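You operate a simulated robot arm through the tools that you are given. There is no shell and no other tool. Be economical: measure what you need, move in short steps, check, and stop when the job is done.

You run a simulated two-armed robot. Do the job below in one go: nothing can be reset, and whatever is moved stays where it is left.

TASK
Take the cap off the small bottle that says "apple" on the top of the long table and lay it down there.

Only the result counts: the job must be done as asked and must still hold three seconds after the hand-in. Knocking over, shifting, dropping, spilling or breaking anything else fails it. Lids that push on must go on centred and level and be pressed home; caps that screw on are set level and turned clockwise until they are tight.

THE ROBOT
Two 7-joint arms with three-finger grippers on one trunk, on a base that drives. Base frame: it is fixed to the floor where the robot stands at the start and does not move with it; the origin is under the middle of the robot, x ahead of it, y to its left, z up. Units: m, rad, N and s.
The left shoulder is at the start at [0.042, 0.154, 1.007], the right one opposite. With the tool pointing down near the work surface each hand reaches from about 0.2 to 0.62 m from the robot's upright axis, wherever it stands, measured 20 degrees to its own side. Payload 2.69 kg a hand.
Tool frame (each hand has its own): the origin (TCP) lies between the finger pads and is the grasp point; the fingertips stand 0.029 m ahead of it; z points along the fingers, y is the line along which they close. The gripper opens to 0.12 m. The gripper's body begins 0.078 m behind the TCP.
Orientation is that of the tool frame in the base frame, as [roll, pitch, yaw] about the fixed x, y, z axes, in that order (R = Rz(yaw) Ry(pitch) Rx(roll)). With the fingers straight down and closing along the base's y, the tool's x points along the base's -x, its y along +y and its z along -z.

THE INTERFACE
- The arms move only by the tool apply_moves. It takes "left_series", "right_series" or both (then of equal length, played together; a hand with none holds still); each is a list of rows, each a list of 3 entries, a list of its own where there are three numbers: the shift along the tool's x, y, z in m, then the turn, a rotation vector about the tool's x, y, z in rad, then the closure in counts, from 0 (fully open) to 255 (shut). In form: [[[x, y, z], [ax, ay, az], hand], ...]. A call has 1 to 10 rows; each row is the pose to reach, as a shift and turn from the pose commanded when the call began, along the tool's axes at that moment. Rows are played at 5 a second. More than 0.05 m and 0.15 rad between two rows, or a gripper value outside its range, and nothing of the call is played. Where a pose cannot be reached the arm comes as near as it can. A force on the tool above 40 N (or 10 N above the force at the start of the call, whichever is more), or a blocked arm, ends the call early, and 0.2 s more pass. Each finger halts on what it meets, pressing with about 23 N; the grip force reading is that of the motor and also rises with nothing between the fingers. The clock runs only during rows and for 0.2 s after the last one: add rows that repeat a pose to give the fingers time. It gives the time, the measured TCP pose, the force on the tool (base axes), the opening and the grip force at its end, in the units of the frame above (readings bear some noise), with the torque about the TCP (base axes, N m) and any sound that the robot's microphone picked up, and new pictures: "views" is both (left out), scene, wrist or none (wrist: the cameras of the hands that moved).
- Cameras (640 x 400 px; columns grow to the right, rows downward): "scene" is now at [0.1465, 0.0425, 1.1693]; the picture's right is [0.47, -0.88, 0.00], its down [-0.39, -0.21, -0.90] and it looks along [0.79, 0.42, -0.44] (base axes); focal length 285 px, centre (320, 200). "left" rides on the left gripper at [0.063, 0, -0.104] in its tool frame; the picture's right is [0.00, 1.00, 0.00], its down [-0.83, 0.00, -0.56] and it looks along [-0.56, 0.00, 0.83] (tool axes); focal length 275 px, centre (320, 200). "right" rides on the right gripper at [0.063, 0, -0.104] in its tool frame; the picture's right is [0.00, 1.00, 0.00], its down [-0.83, 0.00, -0.56] and it looks along [-0.56, 0.00, 0.83] (tool axes); focal length 275 px, centre (320, 200). There is no depth. A picture from a camera that has moved, and an enlarged one, comes with that camera's place and axes in the base frame and with its lens.
- move_column(by): slides the trunk up (or, below 0, down) by that many m; the arms and the scene camera ride with it, the base frame stays. It gives what a move gives, with no picture.
- steer(legs): drives the robot by 1 to 6 legs, each [ahead, left, turn to the left] in m, m and rad, along the robot's own axes; the way and the turn of a leg run together, so that a leg with both is an arc; at most 1.5 m and 3.142 rad a leg. The arms and the cameras ride along, it lands a little off, and it stops where it bumps. It gives what a move gives, and a new picture of the scene camera.
- aim_head(pan, tilt): turns the head with the scene camera to pan (to the left, within 1.396 rad either way) and tilt (down, from -0.506 to 1.204), counted from straight ahead of the robot. It gives what a move gives, and a new picture of the scene camera.
- inspect(camera, box): a new picture of the part [left, top, right, bottom] of that camera's present view, enlarged. The clock stands still meanwhile.
- job_done(): hands the job in; it is judged then, once.

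Work in short steps. Places have to be worked out from the pictures, the camera data and where the tool is seen: move nearer, look again, correct. Check each grasp and each placing, and mend what went wrong. You have 120 turns and 260 pictures in all, those below and enlarged ones among them. Open the grippers and draw the arms clear of the work before you hand the job in, unless the task says otherwise; then end with one line.

The tools are called by a JSON object that holds its "api" and its "payload". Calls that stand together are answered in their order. apply_moves: Moves the arms, as the interface text tells. Its arguments: {"type":"object","properties":{"left_series":{"type":"array","items":{"type":"array"}},"right_series":{"type":"array","items":{"type":"array"}},"views":{"type":"string","enum":["both","scene","wrist","none"]}},"required":[]} The other tools are called the same way: move_column (by) slides the trunk up or down; steer (legs) drives the base; aim_head (pan, tilt) turns the head that bears the scene camera; inspect (camera, box) takes an enlarged picture of a part of a camera's view; job_done () hands the job in.

At the start:

```text
t: 0.0
left_eef_pos: [0.376, 0.4184, 1.0013]
left_tcp_rot: [-3.141, 0.002, 3.141]
left_ft_force: [-0.3, -0.1, -0.2]
left_wrist_torque: [0.0, 0.0, 0.04]
left_opening: 0.1202
left_gripper_force: 0.0
right_eef_pos: [0.3427, 0.0341, 0.9998]
right_tcp_rot: [3.14, 0.002, 3.141]
right_ft_force: [0.4, -0.2, 0.0]
right_wrist_torque: [0.02, 0.01, 0.02]
right_opening: 0.12
right_gripper_force: 0.1
trunk travel left (down, up): [-0.375, 0.063]
robot x, y, heading: [0.0009, -0.0036, -0.001]
head pan, tilt: [0.492, 0.454]
```

scene: 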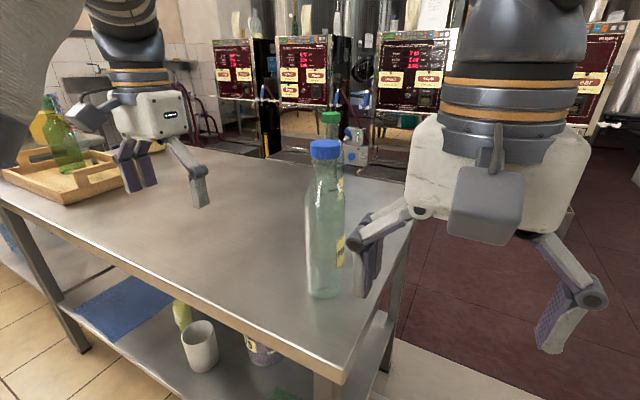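
right: 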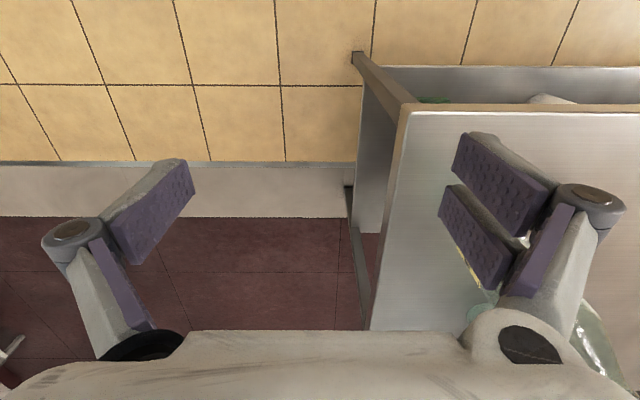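
left: 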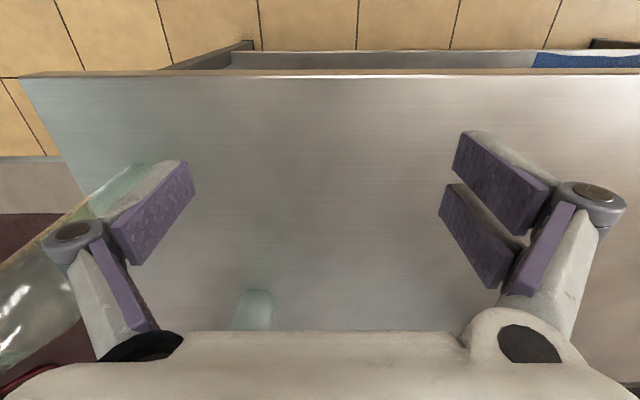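

The scene shows a large blue-capped bottle, a green-capped one behind it and bottles in a tray. I'll enlarge them to find the labels.

{"api": "inspect", "payload": {"camera": "scene", "box": [270, 90, 430, 310]}}

{"api": "inspect", "payload": {"camera": "scene", "box": [0, 80, 200, 220]}}

```text
1.82 times, centred on (350, 200) of scene
camera zoom: at [0.1465, 0.0425, 1.1693], right [0.47, -0.88, 0.0], down [-0.39, -0.21, -0.9], along [0.79, 0.42, -0.44], focal length 519 px, centre (266, 200)
```

zoom: 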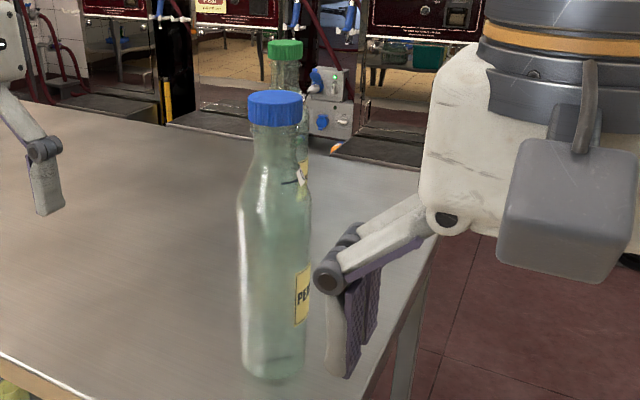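

```text
2.86 times, centred on (100, 150) of scene
camera zoom: at [0.1465, 0.0425, 1.1693], right [0.47, -0.88, 0.0], down [-0.39, -0.21, -0.9], along [0.79, 0.42, -0.44], focal length 815 px, centre (949, 343)
```

zoom: 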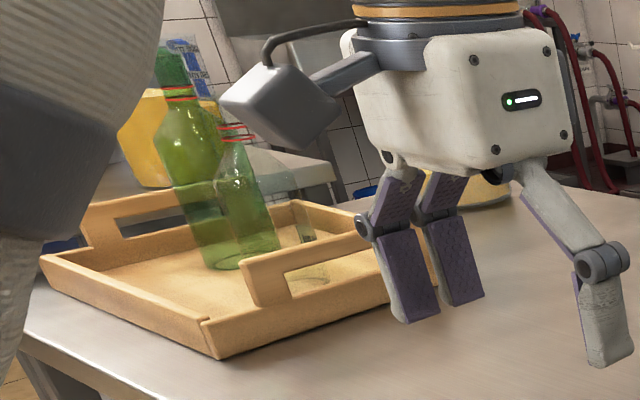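

The front bottle reads "PE…"; the green-capped one behind is partly hidden. I turn the head to see the whole table.

{"api": "aim_head", "payload": {"pan": 0.9, "tilt": 0.5}}

{"api": "aim_head", "payload": {"pan": 0.3, "tilt": 0.75}}

```text
t: 0.9
left_eef_pos: [0.3769, 0.4166, 0.9995]
left_tcp_rot: [-3.141, 0.0, -3.141]
left_ft_force: [0.2, 0.2, 0.5]
left_wrist_torque: [-0.02, 0.0, 0.01]
left_opening: 0.1201
left_gripper_force: 0.1
right_eef_pos: [0.3428, 0.0333, 1.0016]
right_tcp_rot: [-3.141, 0.001, 3.141]
right_ft_force: [0.2, -0.2, 0.1]
right_wrist_torque: [0.01, 0.02, 0.01]
right_opening: 0.12
right_gripper_force: 0.0
trunk travel left (down, up): [-0.375, 0.063]
robot x, y, heading: [0.0004, 0.0008, -0.001]
head pan, tilt: [0.901, 0.499]
camera scene: at [0.1221, 0.0704, 1.1651], right [0.78, -0.62, 0.0], down [-0.3, -0.37, -0.88], along [0.55, 0.69, -0.48], focal length 285 px, centre (320, 200)
```

scene: 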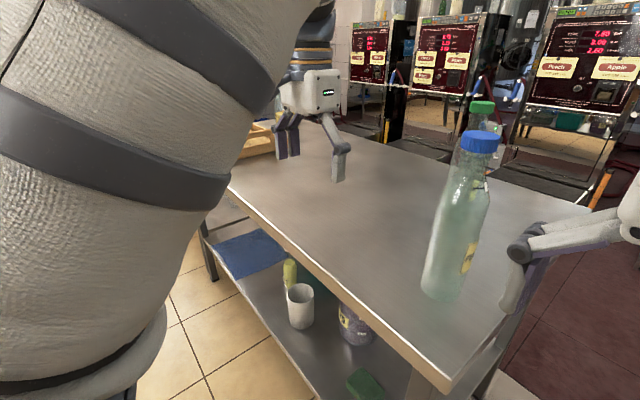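

```text
t: 1.9
left_eef_pos: [0.3764, 0.4182, 1.0009]
left_tcp_rot: [3.141, 0.001, -3.141]
left_ft_force: [0.3, 0.1, -0.2]
left_wrist_torque: [0.01, 0.0, 0.0]
left_opening: 0.1199
left_gripper_force: 0.0
right_eef_pos: [0.341, 0.034, 1.0005]
right_tcp_rot: [3.141, 0.0, 3.142]
right_ft_force: [0.5, -0.8, 0.0]
right_wrist_torque: [-0.03, 0.01, 0.03]
right_opening: 0.1199
right_gripper_force: 0.1
trunk travel left (down, up): [-0.375, 0.063]
robot x, y, heading: [-0.0008, -0.0018, 0.001]
head pan, tilt: [0.3, 0.75]
camera scene: at [0.1447, 0.0237, 1.1432], right [0.3, -0.95, 0.0], down [-0.65, -0.2, -0.73], along [0.7, 0.22, -0.68], focal length 285 px, centre (320, 200)
```

scene: 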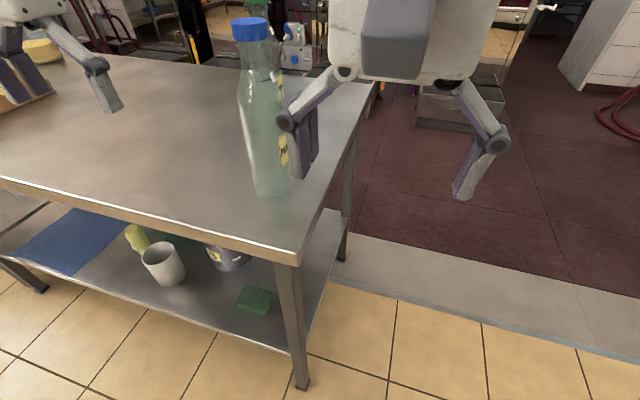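

The green-capped bottle stays hidden behind the pear one. I back off and drive to the right, to see both apart with their labels.

{"api": "steer", "payload": {"legs": [[-0.2, 0, 0], [0, -0.5, 0]]}}

```text
t: 7.3
left_eef_pos: [0.1786, -0.0739, 1.0006]
left_tcp_rot: [-3.141, 0.0, -3.141]
left_ft_force: [0.7, 0.1, 0.3]
left_wrist_torque: [0.04, 0.01, -0.01]
left_opening: 0.1199
left_gripper_force: 0.2
right_eef_pos: [0.1443, -0.4575, 1.0006]
right_tcp_rot: [3.141, 0.003, -3.141]
right_ft_force: [0.6, -0.3, -0.6]
right_wrist_torque: [0.01, 0.03, -0.03]
right_opening: 0.12
right_gripper_force: 0.1
trunk travel left (down, up): [-0.375, 0.063]
robot x, y, heading: [-0.1964, -0.4931, 0.0]
head pan, tilt: [0.3, 0.75]
camera scene: at [-0.0529, -0.4673, 1.1432], right [0.3, -0.96, 0.0], down [-0.65, -0.2, -0.73], along [0.7, 0.22, -0.68], focal length 285 px, centre (320, 200)
```

scene: 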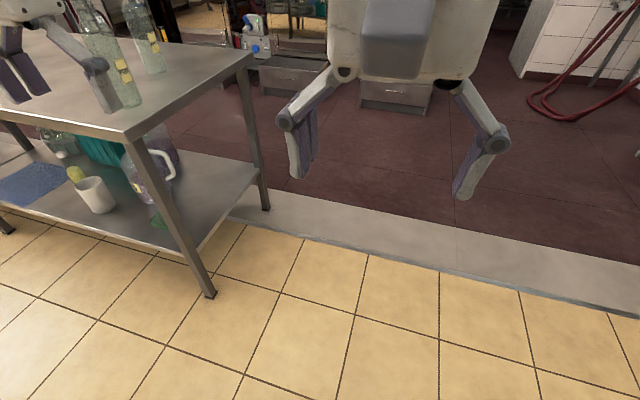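

Now two bottles show apart on the table. I turn the head toward them.

{"api": "aim_head", "payload": {"pan": 0.75, "tilt": 0.4}}

{"api": "inspect", "payload": {"camera": "scene", "box": [220, 80, 460, 230]}}

```text
t: 8.2
left_eef_pos: [0.1778, -0.0735, 0.9998]
left_tcp_rot: [-3.141, 0.001, 3.14]
left_ft_force: [0.4, 0.5, -0.2]
left_wrist_torque: [0.01, 0.0, -0.02]
left_opening: 0.1198
left_gripper_force: 0.1
right_eef_pos: [0.1445, -0.4568, 1.0006]
right_tcp_rot: [-3.141, 0.001, -3.141]
right_ft_force: [0.8, 0.8, -0.1]
right_wrist_torque: [-0.01, 0.01, 0.02]
right_opening: 0.1199
right_gripper_force: 0.0
trunk travel left (down, up): [-0.375, 0.063]
robot x, y, heading: [-0.194, -0.493, 0.002]
head pan, tilt: [0.75, 0.4]
camera scene: at [-0.0643, -0.4285, 1.1742], right [0.68, -0.73, 0.0], down [-0.29, -0.27, -0.92], along [0.67, 0.63, -0.39], focal length 285 px, centre (320, 200)
```

scene: 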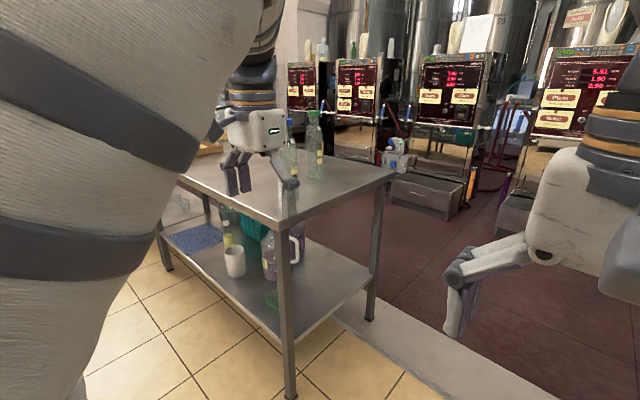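

```text
2.67 times, centred on (340, 155) of scene
camera zoom: at [-0.0643, -0.4285, 1.1742], right [0.68, -0.73, 0.0], down [-0.29, -0.27, -0.92], along [0.67, 0.63, -0.39], focal length 761 px, centre (267, 320)
```

zoom: 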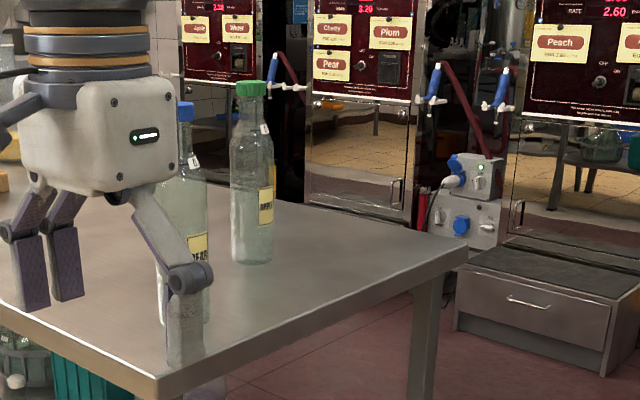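

I enlarge the green-capped bottle's label.

{"api": "inspect", "payload": {"camera": "scene", "box": [295, 105, 335, 185]}}

```text
5.00 times, centred on (315, 145) of scene
camera zoom: at [-0.0643, -0.4285, 1.1742], right [0.68, -0.73, 0.0], down [-0.29, -0.27, -0.92], along [0.67, 0.63, -0.39], focal length 1426 px, centre (345, 475)
```

zoom: 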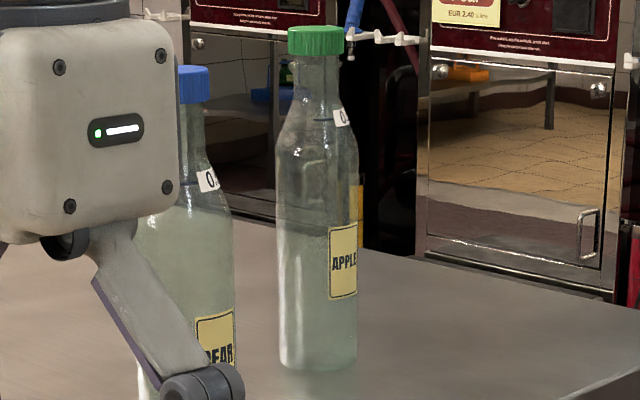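

The green-capped bottle is APPLE, at about (0.71, 0.33) with the table top near z 0.8. I drive to the table's right end and turn to face it, for a better look and access.

{"api": "steer", "payload": {"legs": [[0.9, 0, 0], [0, 0, 1.5708]]}}

{"api": "aim_head", "payload": {"pan": 0.0, "tilt": 0.45}}

```text
t: 16.8
left_eef_pos: [0.2672, -0.121, 0.9998]
left_tcp_rot: [-3.141, 0.0, -1.558]
left_ft_force: [0.3, -0.2, -0.8]
left_wrist_torque: [0.01, -0.03, 0.02]
left_opening: 0.1199
left_gripper_force: 0.1
right_eef_pos: [0.653, -0.1483, 1.0007]
right_tcp_rot: [3.141, 0.0, -1.554]
right_ft_force: [-0.8, -0.2, 0.4]
right_wrist_torque: [0.02, -0.02, 0.0]
right_opening: 0.1197
right_gripper_force: 0.1
trunk travel left (down, up): [-0.375, 0.063]
robot x, y, heading: [0.6886, -0.4895, 1.588]
head pan, tilt: [0.75, 0.4]
camera scene: at [0.6274, -0.3605, 1.1743], right [0.72, 0.69, 0.0], down [0.27, -0.28, -0.92], along [-0.64, 0.66, -0.39], focal length 285 px, centre (320, 200)
```

scene: 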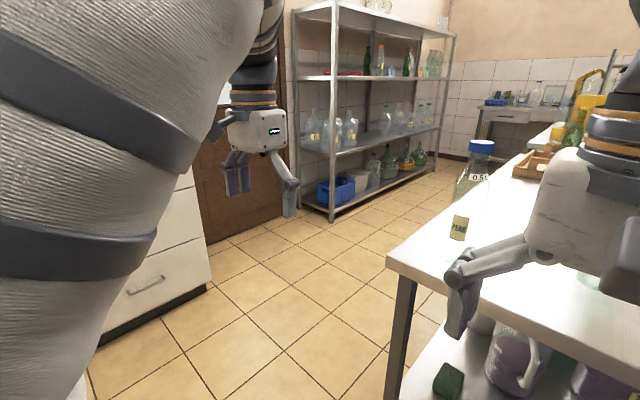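

```text
t: 17.9
left_eef_pos: [0.2676, -0.1204, 1.0002]
left_tcp_rot: [-3.141, 0.0, -1.556]
left_ft_force: [-0.1, -0.3, -0.3]
left_wrist_torque: [0.02, -0.01, 0.01]
left_opening: 0.1202
left_gripper_force: 0.0
right_eef_pos: [0.6531, -0.149, 0.9992]
right_tcp_rot: [3.141, 0.002, -1.555]
right_ft_force: [0.1, 0.9, -0.1]
right_wrist_torque: [0.01, -0.02, -0.04]
right_opening: 0.1203
right_gripper_force: 0.1
trunk travel left (down, up): [-0.375, 0.063]
robot x, y, heading: [0.6909, -0.4869, 1.593]
head pan, tilt: [0.0, 0.45]
camera scene: at [0.6902, -0.3354, 1.1696], right [1.0, 0.02, 0.0], down [0.01, -0.44, -0.9], along [-0.01, 0.9, -0.44], focal length 285 px, centre (320, 200)
```

scene: 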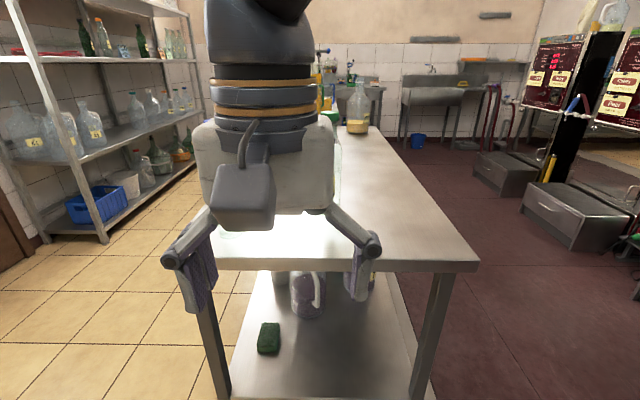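

The right hand hides the apple bottle, and a big jug stands at the far end. I enlarge that area.

{"api": "inspect", "payload": {"camera": "scene", "box": [300, 50, 420, 140]}}

```text
4.44 times, centred on (360, 95) of scene
camera zoom: at [0.6902, -0.3354, 1.1696], right [1.0, 0.02, 0.0], down [0.01, -0.44, -0.9], along [-0.01, 0.9, -0.44], focal length 1268 px, centre (142, 667)
```

zoom: 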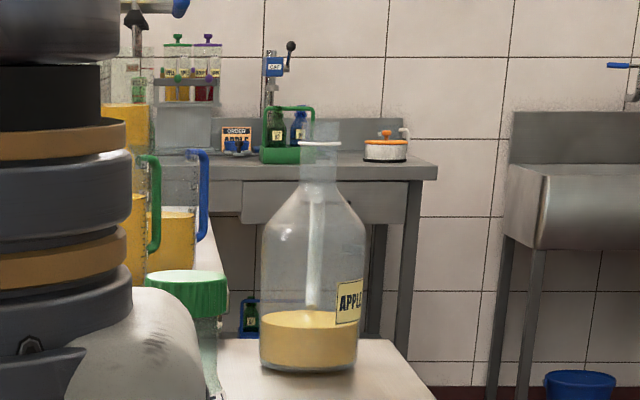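

The jug at the far end has no cap, so the green-capped one is the target. I move the right hand aside to see it.

{"api": "apply_moves", "payload": {"right_series": [[[0, -0.05, 0], [0, 0, 0], 0], [[0, -0.1, 0], [0, 0, 0], 0], [[0, -0.15, 0], [0, 0, 0], 0], [[0, -0.2, 0], [0, 0, 0], 0], [[0, -0.25, 0], [0, 0, 0], 0]], "views": "scene"}}

```text
t: 19.1
left_eef_pos: [0.268, -0.1192, 1.0003]
left_tcp_rot: [3.141, 0.001, -1.556]
left_ft_force: [0.0, 0.3, -0.1]
left_wrist_torque: [0.0, 0.03, -0.03]
left_opening: 0.1201
left_gripper_force: 0.1
right_eef_pos: [0.9046, -0.145, 1.0007]
right_tcp_rot: [3.142, 0.003, -1.556]
right_ft_force: [0.0, 0.0, 0.1]
right_wrist_torque: [0.02, 0.0, -0.02]
right_opening: 0.1197
right_gripper_force: 0.0
trunk travel left (down, up): [-0.375, 0.063]
robot x, y, heading: [0.6925, -0.4903, 1.591]
head pan, tilt: [0.0, 0.45]
camera scene: at [0.6911, -0.3355, 1.1696], right [1.0, 0.01, 0.0], down [0.01, -0.44, -0.9], along [-0.01, 0.9, -0.44], focal length 285 px, centre (320, 200)
```

scene: 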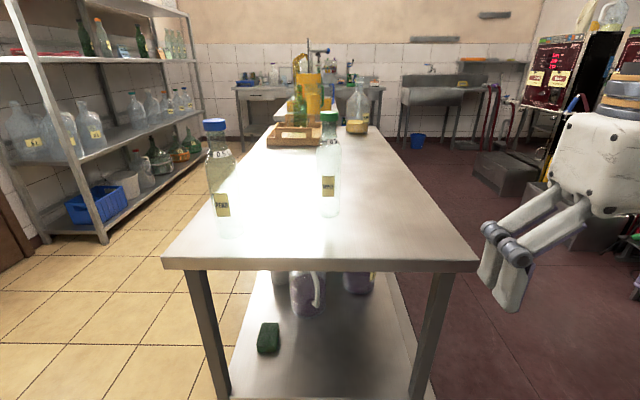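

{"api": "inspect", "payload": {"camera": "scene", "box": [190, 100, 370, 280]}}

```text
2.22 times, centred on (280, 190) of scene
camera zoom: at [0.6911, -0.3355, 1.1696], right [1.0, 0.01, 0.0], down [0.01, -0.44, -0.9], along [-0.01, 0.9, -0.44], focal length 634 px, centre (409, 222)
```

zoom: 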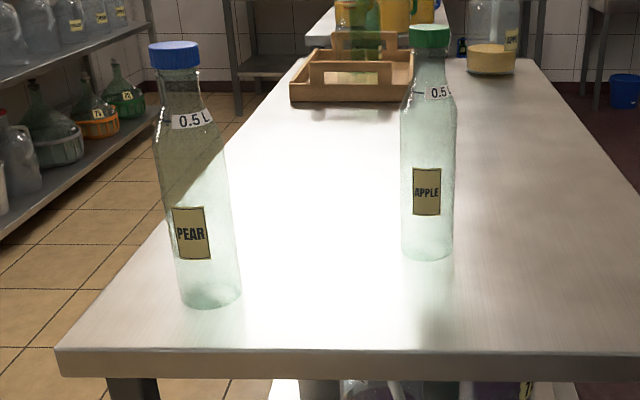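

APPLE stands at about (0.705, 0.345), table z ≈ 0.80, cap top ≈ 1.06; PEAR is at (0.48, 0.24). Plan: right hand grips the body from the right, left hand unscrews from above. First I raise the left hand and draw it back so it clears the pear bottle when driving in.

{"api": "apply_moves", "payload": {"left_series": [[[0.02, 0, -0.04], [0, 0, 0], 0], [[0.04, 0, -0.08], [0, 0, 0], 0], [[0.06, 0, -0.12], [0, 0, 0], 0], [[0.08, 0, -0.16], [0, 0, 0], 0], [[0.1, 0, -0.2], [0, 0, 0], 0]], "views": "none"}}

{"api": "steer", "payload": {"legs": [[0.0, -0.06, -0.02], [0.28, 0, 0]]}}

```text
t: 20.3
left_eef_pos: [0.2685, -0.2223, 1.1703]
left_tcp_rot: [3.138, 0.003, -1.558]
left_ft_force: [-0.4, 0.6, -0.2]
left_wrist_torque: [-0.01, 0.03, -0.01]
left_opening: 0.1197
left_gripper_force: 0.1
left hand out of reach, approached as far as the arm can: row 5
right_eef_pos: [0.9028, -0.1437, 1.002]
right_tcp_rot: [3.142, 0.002, -1.555]
right_ft_force: [-0.2, 0.0, 0.4]
right_wrist_torque: [0.01, -0.01, -0.02]
right_opening: 0.1202
right_gripper_force: 0.1
trunk travel left (down, up): [-0.375, 0.063]
robot x, y, heading: [0.689, -0.4891, 1.588]
head pan, tilt: [0.0, 0.45]
```

```text
t: 23.0
left_eef_pos: [0.3337, 0.0654, 1.1691]
left_tcp_rot: [3.139, 0.0, -1.575]
left_ft_force: [-1.2, 0.7, 0.5]
left_wrist_torque: [-0.01, 0.0, 0.02]
left_opening: 0.1199
left_gripper_force: 0.0
right_eef_pos: [0.9705, 0.1309, 1.002]
right_tcp_rot: [3.14, 0.0, -1.574]
right_ft_force: [-0.1, 0.2, 0.1]
right_wrist_torque: [-0.01, 0.03, -0.02]
right_opening: 0.1199
right_gripper_force: 0.0
trunk travel left (down, up): [-0.375, 0.063]
robot x, y, heading: [0.7514, -0.2095, 1.564]
head pan, tilt: [0.0, 0.45]
camera scene: at [0.7544, -0.0551, 1.1695], right [1.0, -0.01, 0.0], down [0.0, -0.44, -0.9], along [0.0, 0.9, -0.44], focal length 285 px, centre (320, 200)
```

scene: 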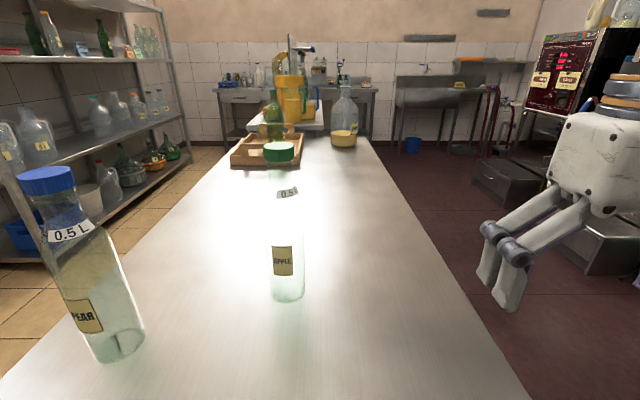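

The bottle is confirmed at about (0.696, 0.335). I yaw the right hand 30° to the left for an approach from the right.

{"api": "apply_moves", "payload": {"right_series": [[[0, 0, 0], [0, 0, -0.13], 0], [[0, 0, 0], [0, 0, -0.26], 0], [[0, 0, 0], [0, 0, -0.39], 0], [[0, 0, 0], [0, 0, -0.52], 0]], "views": "none"}}

{"api": "apply_moves", "payload": {"right_series": [[[0, 0, 0], [0, -0.15, 0], 0], [[0, 0, 0], [0, -0.3, 0], 0], [[0, 0, 0], [0, -0.45, 0], 0], [[0, 0, 0], [0, -0.6, 0], 0], [[0, 0, 0], [0, -0.75, 0], 0], [[0, 0, 0], [0, -0.9, 0], 0], [[0, 0, 0], [0, -1.05, 0], 0]], "views": "both"}}

```text
t: 24.0
left_eef_pos: [0.3342, 0.0646, 1.1693]
left_tcp_rot: [3.139, 0.002, -1.575]
left_ft_force: [0.2, 0.2, 0.1]
left_wrist_torque: [-0.02, 0.02, 0.0]
left_opening: 0.1201
left_gripper_force: 0.1
right_eef_pos: [0.9715, 0.1303, 1.0009]
right_tcp_rot: [3.141, 0.002, -1.054]
right_ft_force: [0.0, -0.1, 0.1]
right_wrist_torque: [-0.01, 0.02, 0.0]
right_opening: 0.1198
right_gripper_force: 0.1
trunk travel left (down, up): [-0.375, 0.063]
robot x, y, heading: [0.7521, -0.2064, 1.57]
head pan, tilt: [0.0, 0.45]
```

```text
t: 25.6
left_eef_pos: [0.335, 0.0636, 1.1701]
left_tcp_rot: [3.137, 0.001, -1.577]
left_ft_force: [0.3, 0.3, 0.1]
left_wrist_torque: [-0.03, 0.05, 0.01]
left_opening: 0.1201
left_gripper_force: 0.1
right_eef_pos: [0.9886, 0.1564, 1.0207]
right_tcp_rot: [-3.141, 1.053, -1.055]
right_ft_force: [-0.5, 0.5, 0.0]
right_wrist_torque: [-0.01, 0.04, 0.01]
right_opening: 0.1198
right_gripper_force: 0.1
right hand out of reach, approached as far as the arm can: row 6, 7
trunk travel left (down, up): [-0.375, 0.063]
robot x, y, heading: [0.7492, -0.2115, 1.568]
head pan, tilt: [0.0, 0.45]
camera scene: at [0.7547, -0.0558, 1.1696], right [1.0, -0.01, 0.0], down [0.0, -0.44, -0.9], along [0.0, 0.9, -0.44], focal length 285 px, centre (320, 200)
camera right: at [1.0479, 0.0495, 1.0174], right [-0.87, -0.5, 0.0], down [0.03, -0.06, 1.0], along [-0.49, 0.87, 0.07], focal length 275 px, centre (320, 200)
```

scene: 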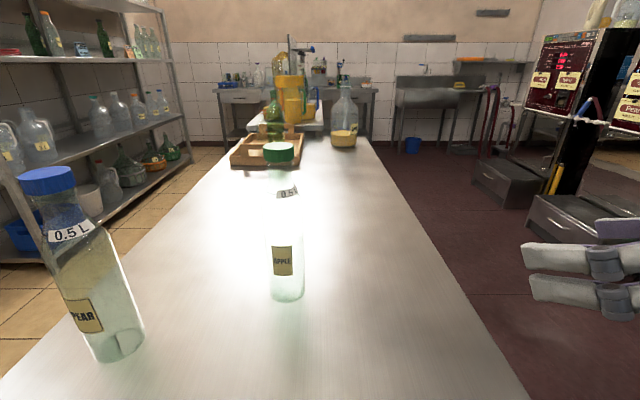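
right: 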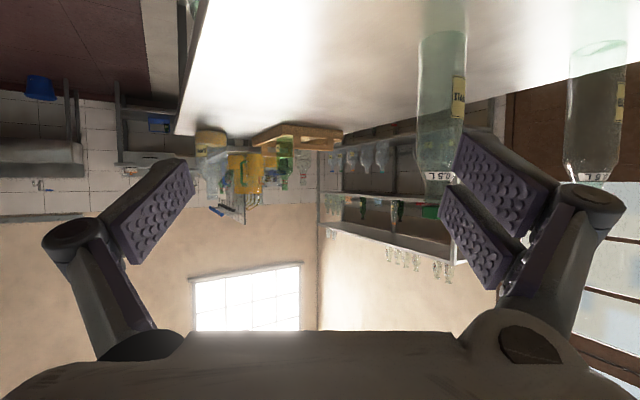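

The right hand is tilted as planned. I shift it sideways and forward to a pre-grasp point about 0.16 m short of the bottle.

{"api": "apply_moves", "payload": {"right_series": [[[-0.013, 0.041, 0], [0, 0, 0], 0], [[-0.026, 0.082, 0], [0, 0, 0], 0], [[-0.04, 0.123, 0], [0, 0, 0], 0], [[-0.053, 0.165, 0], [0, 0, 0], 0], [[-0.053, 0.165, 0.04], [0, 0, 0], 0], [[-0.053, 0.165, 0.08], [0, 0, 0], 0], [[-0.053, 0.165, 0.12], [0, 0, 0], 0]], "views": "both"}}

```text
t: 27.2
left_eef_pos: [0.3341, 0.0661, 1.168]
left_tcp_rot: [3.14, 0.001, -1.576]
left_ft_force: [-0.7, 0.0, -1.1]
left_wrist_torque: [0.0, -0.03, 0.0]
left_opening: 0.1199
left_gripper_force: 0.1
right_eef_pos: [0.7802, 0.1879, 1.0066]
right_tcp_rot: [3.141, 1.052, -1.057]
right_ft_force: [0.1, 0.1, -0.4]
right_wrist_torque: [-0.02, -0.01, 0.03]
right_opening: 0.1198
right_gripper_force: 0.0
right hand out of reach, approached as far as the arm can: row 1, 2, 3, 4, 5, 6
trunk travel left (down, up): [-0.375, 0.063]
robot x, y, heading: [0.7499, -0.2115, 1.563]
head pan, tilt: [0.0, 0.45]
camera scene: at [0.754, -0.0551, 1.1695], right [1.0, -0.01, 0.0], down [0.0, -0.44, -0.9], along [0.0, 0.9, -0.44], focal length 285 px, centre (320, 200)
camera right: at [0.8391, 0.0824, 1.0036], right [-0.87, -0.49, 0.0], down [0.03, -0.06, 1.0], along [-0.49, 0.87, 0.07], focal length 275 px, centre (320, 200)
```

scene: 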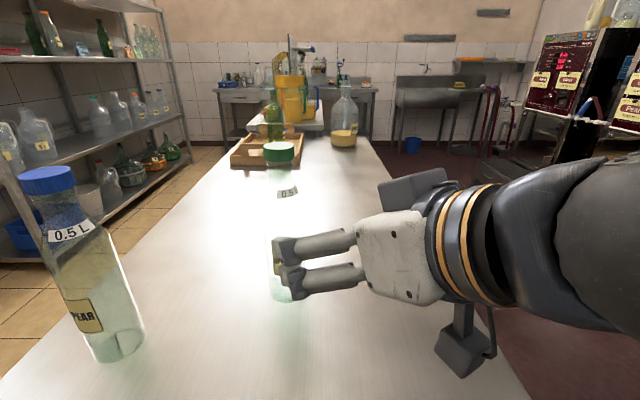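
right: 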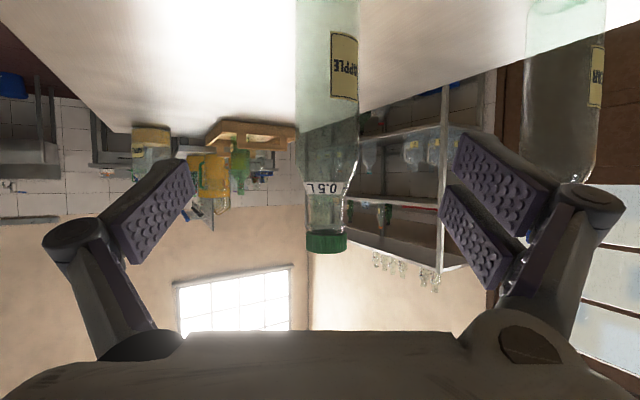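

The bottle is centred between the fingers, offset by only about 6 mm. I move in most of the way and check.

{"api": "apply_moves", "payload": {"right_series": [[[0, 0.006, 0.04], [0, 0, 0], 0], [[0, 0.006, 0.08], [0, 0, 0], 0], [[0, 0.006, 0.12], [0, 0, 0], 0], [[0, 0.006, 0.15], [0, 0, 0], 0]], "views": "both"}}

```text
t: 28.2
left_eef_pos: [0.3334, 0.0646, 1.169]
left_tcp_rot: [3.141, 0.001, -1.577]
left_ft_force: [-0.9, -0.3, 0.3]
left_wrist_torque: [0.04, 0.0, 0.01]
left_opening: 0.1198
left_gripper_force: 0.2
right_eef_pos: [0.7118, 0.2984, 0.9319]
right_tcp_rot: [-3.141, 1.05, -1.055]
right_ft_force: [0.4, 0.3, -0.7]
right_wrist_torque: [-0.01, -0.01, 0.02]
right_opening: 0.1199
right_gripper_force: 0.1
trunk travel left (down, up): [-0.375, 0.063]
robot x, y, heading: [0.7531, -0.215, 1.565]
head pan, tilt: [0.0, 0.45]
camera scene: at [0.7543, -0.0555, 1.1696], right [1.0, -0.01, 0.0], down [0.0, -0.44, -0.9], along [0.0, 0.9, -0.44], focal length 285 px, centre (320, 200)
camera right: at [0.7711, 0.1933, 0.9285], right [-0.87, -0.49, 0.0], down [0.03, -0.06, 1.0], along [-0.49, 0.87, 0.07], focal length 275 px, centre (320, 200)
```

scene: 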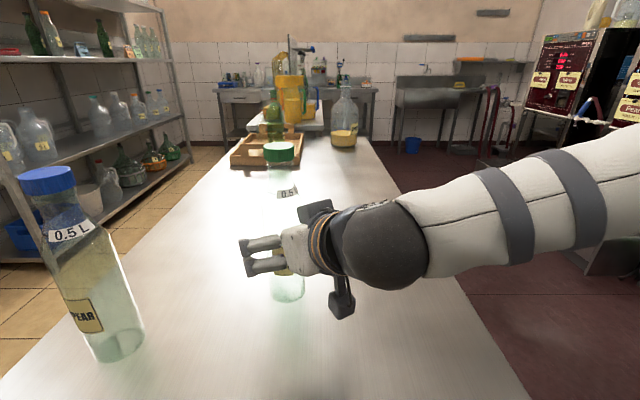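
right: 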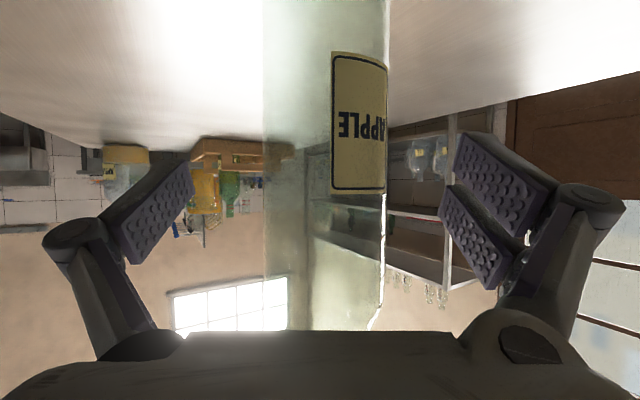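

Well centred; I go the last 35 mm (TCP z ≈ 0.914) and close gently in stages.

{"api": "apply_moves", "payload": {"right_series": [[[0, 0.003, 0.02], [0, 0, 0], 0], [[0, 0.003, 0.037], [0, 0, 0], 0], [[0, 0.003, 0.037], [0, 0, 0], 80], [[0, 0.003, 0.037], [0, 0, 0], 120], [[0, 0.003, 0.037], [0, 0, 0], 160], [[0, 0.003, 0.037], [0, 0, 0], 255], [[0, 0.003, 0.037], [0, 0, 0], 255]], "views": "both"}}

```text
t: 29.8
left_eef_pos: [0.3327, 0.0642, 1.17]
left_tcp_rot: [3.138, 0.002, -1.576]
left_ft_force: [0.3, -0.3, 0.0]
left_wrist_torque: [-0.01, -0.04, 0.03]
left_opening: 0.1199
left_gripper_force: 0.0
right_eef_pos: [0.693, 0.3263, 0.9134]
right_tcp_rot: [-3.14, 1.05, -1.055]
right_ft_force: [-0.5, 1.3, 0.0]
right_wrist_torque: [0.04, 0.06, -0.04]
right_opening: 0.0591
right_gripper_force: 23.2
trunk travel left (down, up): [-0.375, 0.063]
robot x, y, heading: [0.7553, -0.2098, 1.564]
head pan, tilt: [0.0, 0.45]
camera scene: at [0.7543, -0.0556, 1.1696], right [1.0, -0.01, 0.0], down [0.0, -0.44, -0.9], along [0.0, 0.9, -0.44], focal length 285 px, centre (320, 200)
camera right: at [0.7522, 0.2191, 0.9103], right [-0.87, -0.49, 0.0], down [0.03, -0.06, 1.0], along [-0.49, 0.87, 0.07], focal length 275 px, centre (320, 200)
```

scene: 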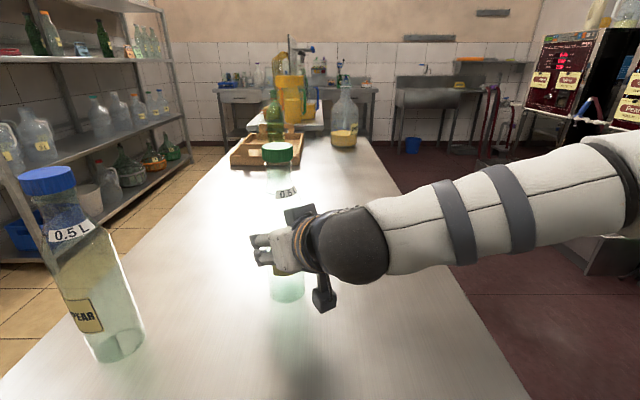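
right: 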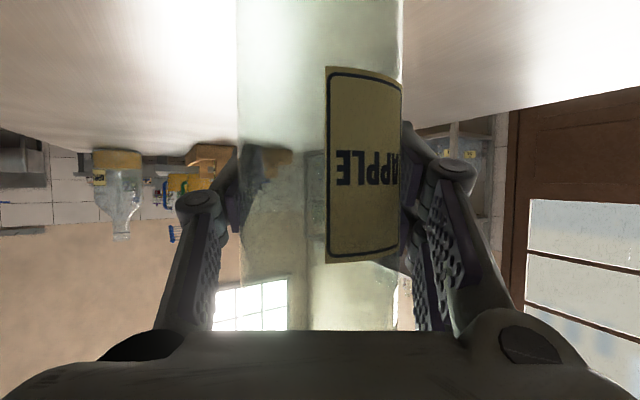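

The bottle is gripped at body diameter 59 mm without shifting. I bring the left hand at its present height (1.17) over the cap at (0.694, 0.334).

{"api": "apply_moves", "payload": {"left_series": [[[-0.025, -0.036, 0], [0, 0, 0], 0], [[-0.05, -0.072, 0], [0, 0, 0], 0], [[-0.075, -0.108, 0], [0, 0, 0], 0], [[-0.1, -0.144, 0], [0, 0, 0], 0], [[-0.125, -0.18, 0], [0, 0, 0], 0], [[-0.15, -0.216, 0], [0, 0, 0], 0], [[-0.175, -0.252, 0], [0, 0, 0], 0], [[-0.2, -0.288, 0], [0, 0, 0], 0], [[-0.225, -0.324, 0], [0, 0, 0], 0], [[-0.25, -0.36, 0], [0, 0, 0], 0]], "views": "both"}}

```text
t: 32.0
left_eef_pos: [0.6597, 0.2585, 1.13]
left_tcp_rot: [3.137, 0.006, -1.575]
left_ft_force: [0.4, 0.7, 0.5]
left_wrist_torque: [-0.03, 0.07, -0.02]
left_opening: 0.12
left_gripper_force: 0.1
left hand out of reach, approached as far as the arm can: row 1, 2, 3, 4, 5, 6, 7, 8, 9, 10
right_eef_pos: [0.6941, 0.3254, 0.9142]
right_tcp_rot: [3.14, 1.049, -1.058]
right_ft_force: [2.7, 0.6, 0.5]
right_wrist_torque: [-0.01, -0.01, 0.07]
right_opening: 0.0589
right_gripper_force: 22.8
trunk travel left (down, up): [-0.375, 0.063]
robot x, y, heading: [0.7528, -0.2113, 1.563]
head pan, tilt: [0.0, 0.45]
camera scene: at [0.756, -0.055, 1.1695], right [1.0, -0.01, 0.0], down [0.0, -0.44, -0.9], along [0.0, 0.9, -0.44], focal length 285 px, centre (320, 200)
camera left: at [0.658, 0.194, 1.2348], right [-1.0, 0.01, 0.0], down [0.01, 0.83, 0.56], along [0.0, 0.56, -0.83], focal length 275 px, centre (320, 200)
```

scene: 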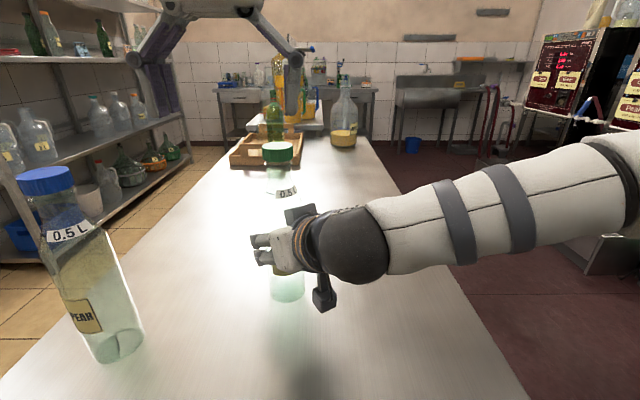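
left: 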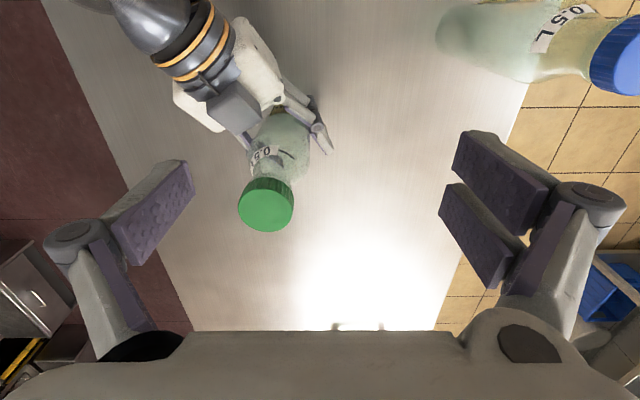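

The left hand cannot reach high enough here: it stopped at z 1.13, short of the cap. Triangulating, the cap top is at about (0.698, 0.311, 1.068), table ≈ 0.82. I'll release, pull the right hand away, then raise the trunk and drive nearer.

{"api": "apply_moves", "payload": {"right_series": [[[0, 0, 0], [0, 0, 0], 120], [[0, 0, 0], [0, 0, 0], 0], [[0, 0, 0], [0, 0, 0], 0], [[0, 0, -0.04], [0, 0, 0], 0], [[0, 0, -0.08], [0, 0, 0], 0], [[0, 0, -0.12], [0, 0, 0], 0], [[0, 0, -0.16], [0, 0, 0], 0], [[0, -0.05, -0.16], [0, 0, 0], 0], [[0, -0.1, -0.16], [0, 0, 0], 0]], "views": "scene"}}

{"api": "move_column", "payload": {"by": 0.06}}

{"api": "steer", "payload": {"legs": [[0.09, 0, 0]]}}

```text
t: 34.0
left_eef_pos: [0.6574, 0.2577, 1.1306]
left_tcp_rot: [3.139, 0.004, -1.576]
left_ft_force: [0.1, 0.0, -0.8]
left_wrist_torque: [-0.01, -0.02, 0.01]
left_opening: 0.1199
left_gripper_force: 0.1
right_eef_pos: [0.8503, 0.2531, 0.9948]
right_tcp_rot: [-3.14, 1.05, -1.054]
right_ft_force: [0.2, 0.5, -1.0]
right_wrist_torque: [0.01, 0.02, 0.04]
right_opening: 0.1201
right_gripper_force: 0.1
trunk travel left (down, up): [-0.375, 0.063]
robot x, y, heading: [0.748, -0.2145, 1.566]
head pan, tilt: [0.0, 0.45]
camera scene: at [0.7548, -0.0558, 1.1696], right [1.0, -0.01, 0.0], down [0.0, -0.44, -0.9], along [0.0, 0.9, -0.44], focal length 285 px, centre (320, 200)
```

scene: 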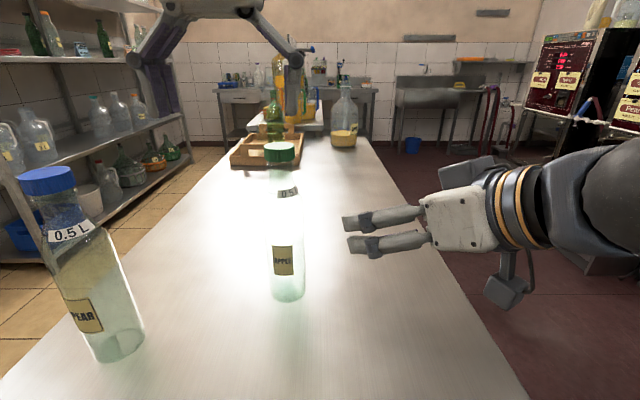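

```text
t: 35.0
left_eef_pos: [0.6583, 0.1859, 1.2793]
left_tcp_rot: [3.141, 0.207, -1.575]
left_ft_force: [-0.2, 0.9, -0.7]
left_wrist_torque: [-0.05, -0.03, 0.01]
left_opening: 0.1197
left_gripper_force: 0.1
right_eef_pos: [0.8476, 0.2534, 1.0512]
right_tcp_rot: [3.139, 1.048, -1.058]
right_ft_force: [0.0, 0.5, -0.5]
right_wrist_torque: [0.01, 0.0, 0.05]
right_opening: 0.12
right_gripper_force: 0.0
trunk travel left (down, up): [-0.435, 0.003]
robot x, y, heading: [0.7488, -0.2109, 1.567]
head pan, tilt: [0.0, 0.45]
```

```text
t: 36.1
left_eef_pos: [0.6581, 0.2744, 1.2788]
left_tcp_rot: [3.139, 0.212, -1.575]
left_ft_force: [0.8, 1.3, -0.2]
left_wrist_torque: [-0.03, 0.0, -0.01]
left_opening: 0.1199
left_gripper_force: 0.0
right_eef_pos: [0.8487, 0.3439, 1.0538]
right_tcp_rot: [-3.14, 1.052, -1.055]
right_ft_force: [1.2, -0.6, 0.2]
right_wrist_torque: [0.0, 0.0, 0.02]
right_opening: 0.12
right_gripper_force: 0.0
trunk travel left (down, up): [-0.435, 0.003]
robot x, y, heading: [0.7524, -0.12, 1.564]
head pan, tilt: [0.0, 0.45]
camera scene: at [0.7545, -0.0245, 1.2381], right [1.0, -0.01, 0.0], down [0.0, -0.44, -0.9], along [0.0, 0.9, -0.44], focal length 285 px, centre (320, 200)
```

scene: 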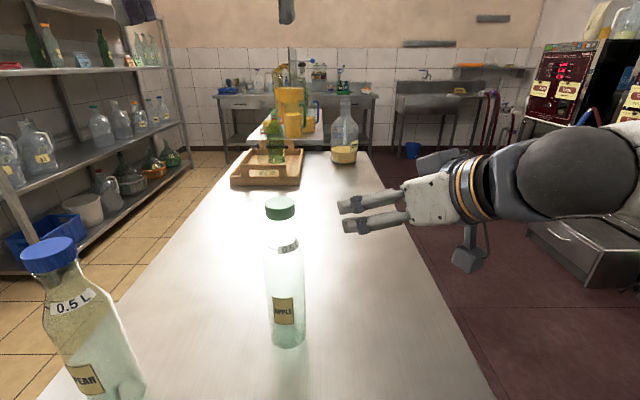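

Now the bottle is about 0.43 m ahead. I bring the right hand to a pre-grasp again, and nudge the left hand down 3 cm to see what pose it is commanded to.

{"api": "apply_moves", "payload": {"right_series": [[[0, 0, -0.03], [0, 0, 0], 0], [[0, 0, -0.055], [0, 0, 0], 0], [[0.023, 0.036, -0.055], [0, 0, 0], 0], [[0.046, 0.073, -0.055], [0, 0, 0], 0], [[0.07, 0.11, -0.055], [0, 0, 0], 0], [[0.093, 0.146, -0.055], [0, 0, 0], 0]], "left_series": [[[0, 0, 0.01], [0, 0, 0], 0], [[0, 0, 0.02], [0, 0, 0], 0], [[0, 0, 0.03], [0, 0, 0], 0], [[0, 0, 0.03], [0, 0, 0], 0], [[0, 0, 0.03], [0, 0, 0], 0], [[0, 0, 0.03], [0, 0, 0], 0]], "views": "both"}}

```text
t: 37.5
left_eef_pos: [0.6573, 0.281, 1.2505]
left_tcp_rot: [3.14, 0.213, -1.576]
left_ft_force: [-0.6, 0.1, 0.6]
left_wrist_torque: [-0.05, -0.01, -0.03]
left_opening: 0.12
left_gripper_force: 0.1
right_eef_pos: [0.7405, 0.2244, 1.0095]
right_tcp_rot: [-3.139, 1.05, -1.055]
right_ft_force: [-0.4, -0.4, -0.4]
right_wrist_torque: [-0.04, -0.03, 0.01]
right_opening: 0.1199
right_gripper_force: 0.0
right hand out of reach, approached as far as the arm can: row 4, 5, 6
trunk travel left (down, up): [-0.435, 0.003]
robot x, y, heading: [0.7523, -0.1211, 1.563]
head pan, tilt: [0.0, 0.45]
camera scene: at [0.7534, -0.0249, 1.238], right [1.0, 0.0, 0.0], down [0.0, -0.44, -0.9], along [0.0, 0.9, -0.44], focal length 285 px, centre (320, 200)
camera right: at [0.8002, 0.119, 1.0061], right [-0.87, -0.49, 0.0], down [0.03, -0.06, 1.0], along [-0.49, 0.87, 0.07], focal length 275 px, centre (320, 200)
camera left: at [0.6554, 0.1965, 1.3401], right [-1.0, 0.01, 0.0], down [0.01, 0.7, 0.72], along [0.01, 0.72, -0.7], focal length 275 px, centre (320, 200)
```

scene: 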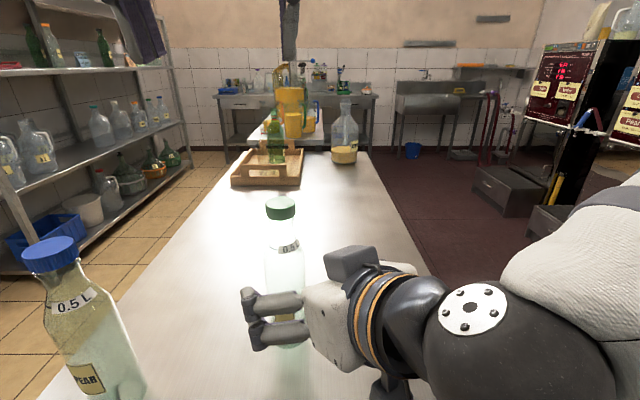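
right: 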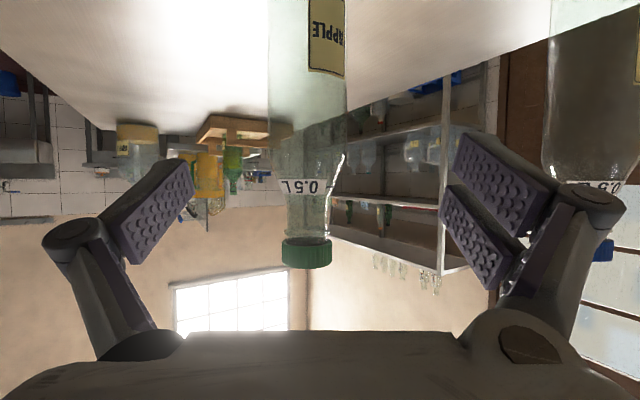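
left: 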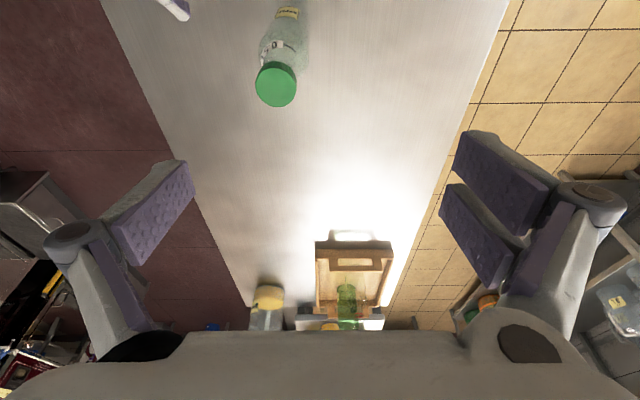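

The bottle is at about (0.704, 0.308). I shift to align, advance so the bottle sits at the TCP at z ≈ 0.92, then close on it in stages.

{"api": "apply_moves", "payload": {"right_series": [[[0.01, -0.01, 0.03], [0, 0, 0], 0], [[0.02, -0.01, 0.06], [0, 0, 0], 0], [[0.034, -0.01, 0.09], [0, 0, 0], 0], [[0.034, -0.01, 0.118], [0, 0, 0], 0]], "views": "wrist"}}

```text
t: 38.5
left_eef_pos: [0.6584, 0.2804, 1.2503]
left_tcp_rot: [3.138, 0.211, -1.578]
left_ft_force: [0.3, -0.5, 0.9]
left_wrist_torque: [-0.01, 0.02, 0.02]
left_opening: 0.1199
left_gripper_force: 0.0
right_eef_pos: [0.7079, 0.3046, 0.9217]
right_tcp_rot: [-3.138, 1.051, -1.055]
right_ft_force: [-0.1, 0.1, 0.4]
right_wrist_torque: [0.02, -0.02, -0.01]
right_opening: 0.12
right_gripper_force: 0.1
trunk travel left (down, up): [-0.435, 0.003]
robot x, y, heading: [0.752, -0.1233, 1.562]
head pan, tilt: [0.0, 0.45]
camera right: at [0.7668, 0.1975, 0.9189], right [-0.87, -0.49, -0.01], down [0.03, -0.06, 1.0], along [-0.49, 0.87, 0.07], focal length 275 px, centre (320, 200)
```

right: 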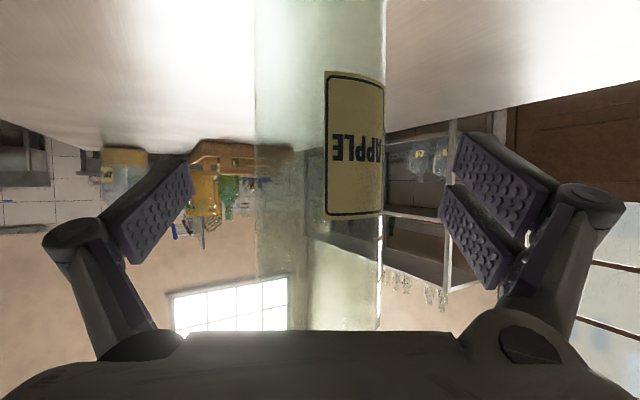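

Perfectly centred at TCP depth. I close the right hand and level the left hand.

{"api": "apply_moves", "payload": {"right_series": [[[0, 0, 0], [0, 0, 0], 80], [[0, 0, 0], [0, 0, 0], 120], [[0, 0, 0], [0, 0, 0], 160], [[0, 0, 0], [0, 0, 0], 255], [[0, 0, 0], [0, 0, 0], 255]], "left_series": [[[0, 0, 0.01], [0, 0.1, 0], 0], [[0, 0, 0.03], [0, 0.21, 0], 0], [[0, 0, 0.05], [0, 0.21, 0], 0], [[0, 0, 0.05], [0, 0.21, 0], 0], [[0, 0, 0.05], [0, 0.21, 0], 0]], "views": "both"}}

```text
t: 39.7
left_eef_pos: [0.6583, 0.2907, 1.2013]
left_tcp_rot: [3.138, -0.001, -1.577]
left_ft_force: [0.3, 0.2, -0.1]
left_wrist_torque: [0.0, -0.01, 0.03]
left_opening: 0.1201
left_gripper_force: 0.1
left hand out of reach, approached as far as the arm can: row 2
right_eef_pos: [0.707, 0.3039, 0.9219]
right_tcp_rot: [-3.14, 1.05, -1.054]
right_ft_force: [-0.1, 0.4, 0.4]
right_wrist_torque: [-0.01, 0.0, -0.04]
right_opening: 0.0606
right_gripper_force: 22.7
trunk travel left (down, up): [-0.435, 0.003]
robot x, y, heading: [0.7535, -0.1194, 1.562]
head pan, tilt: [0.0, 0.45]
camera scene: at [0.7545, -0.0247, 1.238], right [1.0, -0.01, 0.0], down [0.0, -0.44, -0.9], along [0.0, 0.9, -0.44], focal length 285 px, centre (320, 200)
camera right: at [0.767, 0.1971, 0.9191], right [-0.87, -0.49, 0.0], down [0.03, -0.06, 1.0], along [-0.49, 0.87, 0.07], focal length 275 px, centre (320, 200)
camera left: at [0.6562, 0.2271, 1.306], right [-1.0, 0.01, 0.0], down [0.01, 0.83, 0.56], along [0.0, 0.56, -0.83], focal length 275 px, centre (320, 200)
```

scene: 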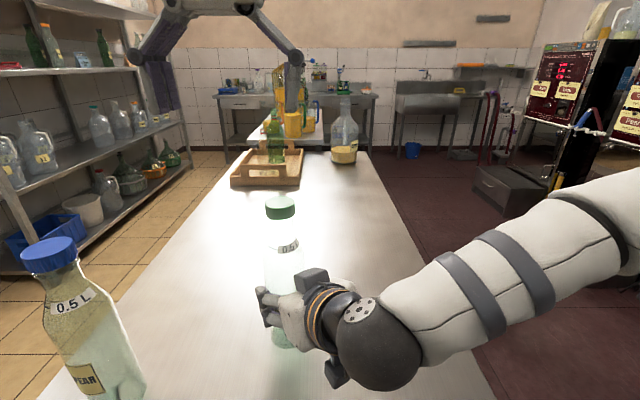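
right: 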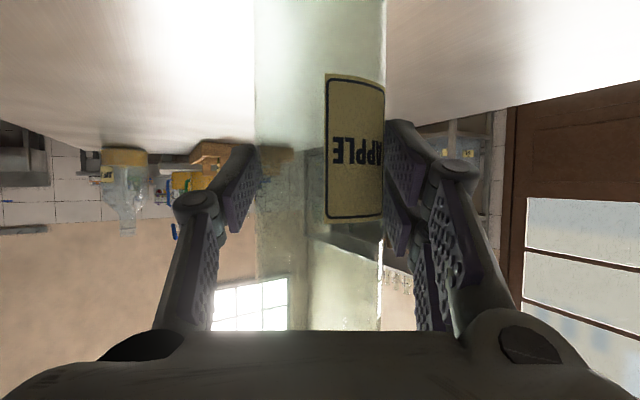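
left: 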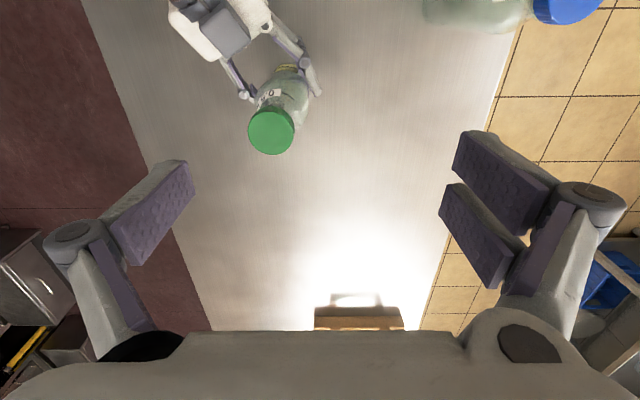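

Firm hold. I centre the left hand over the cap at (0.704, 0.309), lower to z 1.13 and pre-turn it 0.6 rad clockwise for a longer unscrew stroke.

{"api": "apply_moves", "payload": {"left_series": [[[-0.005, -0.012, 0.01], [0, 0, 0.15], 0], [[-0.01, -0.024, 0.03], [0, 0, 0.3], 0], [[-0.014, -0.036, 0.05], [0, 0, 0.45], 0], [[-0.018, -0.046, 0.07], [0, 0, 0.6], 0]], "views": "both"}}

```text
t: 40.7
left_eef_pos: [0.7036, 0.3091, 1.1308]
left_tcp_rot: [3.139, 0.0, -2.178]
left_ft_force: [-0.2, 0.6, 0.7]
left_wrist_torque: [-0.03, 0.01, -0.01]
left_opening: 0.1198
left_gripper_force: 0.0
right_eef_pos: [0.7062, 0.3038, 0.9214]
right_tcp_rot: [-3.14, 1.05, -1.055]
right_ft_force: [-0.5, -0.1, 1.0]
right_wrist_torque: [-0.04, 0.0, 0.0]
right_opening: 0.0606
right_gripper_force: 23.2
trunk travel left (down, up): [-0.435, 0.003]
robot x, y, heading: [0.7495, -0.1256, 1.567]
head pan, tilt: [0.0, 0.45]
camera scene: at [0.7546, -0.0246, 1.238], right [1.0, -0.01, 0.0], down [0.0, -0.44, -0.9], along [0.0, 0.9, -0.44], focal length 285 px, centre (320, 200)
camera left: at [0.6669, 0.2568, 1.2357], right [-0.82, 0.57, 0.0], down [0.48, 0.68, 0.56], along [0.32, 0.46, -0.83], focal length 275 px, centre (320, 200)
```

scene: 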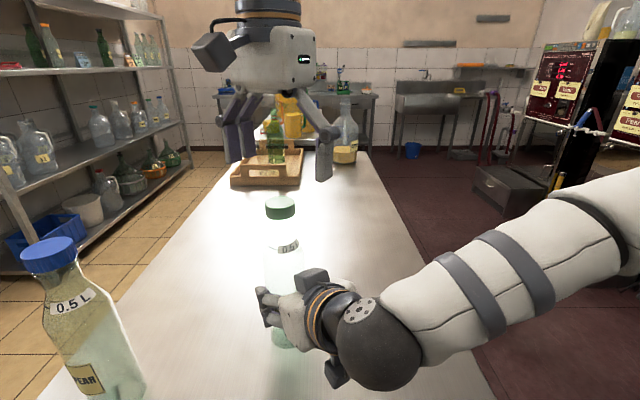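
left: 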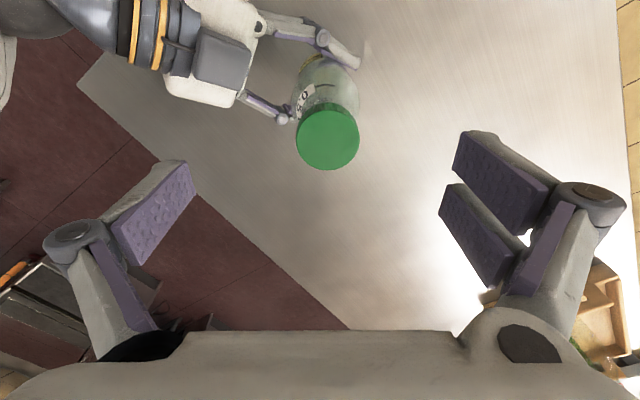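

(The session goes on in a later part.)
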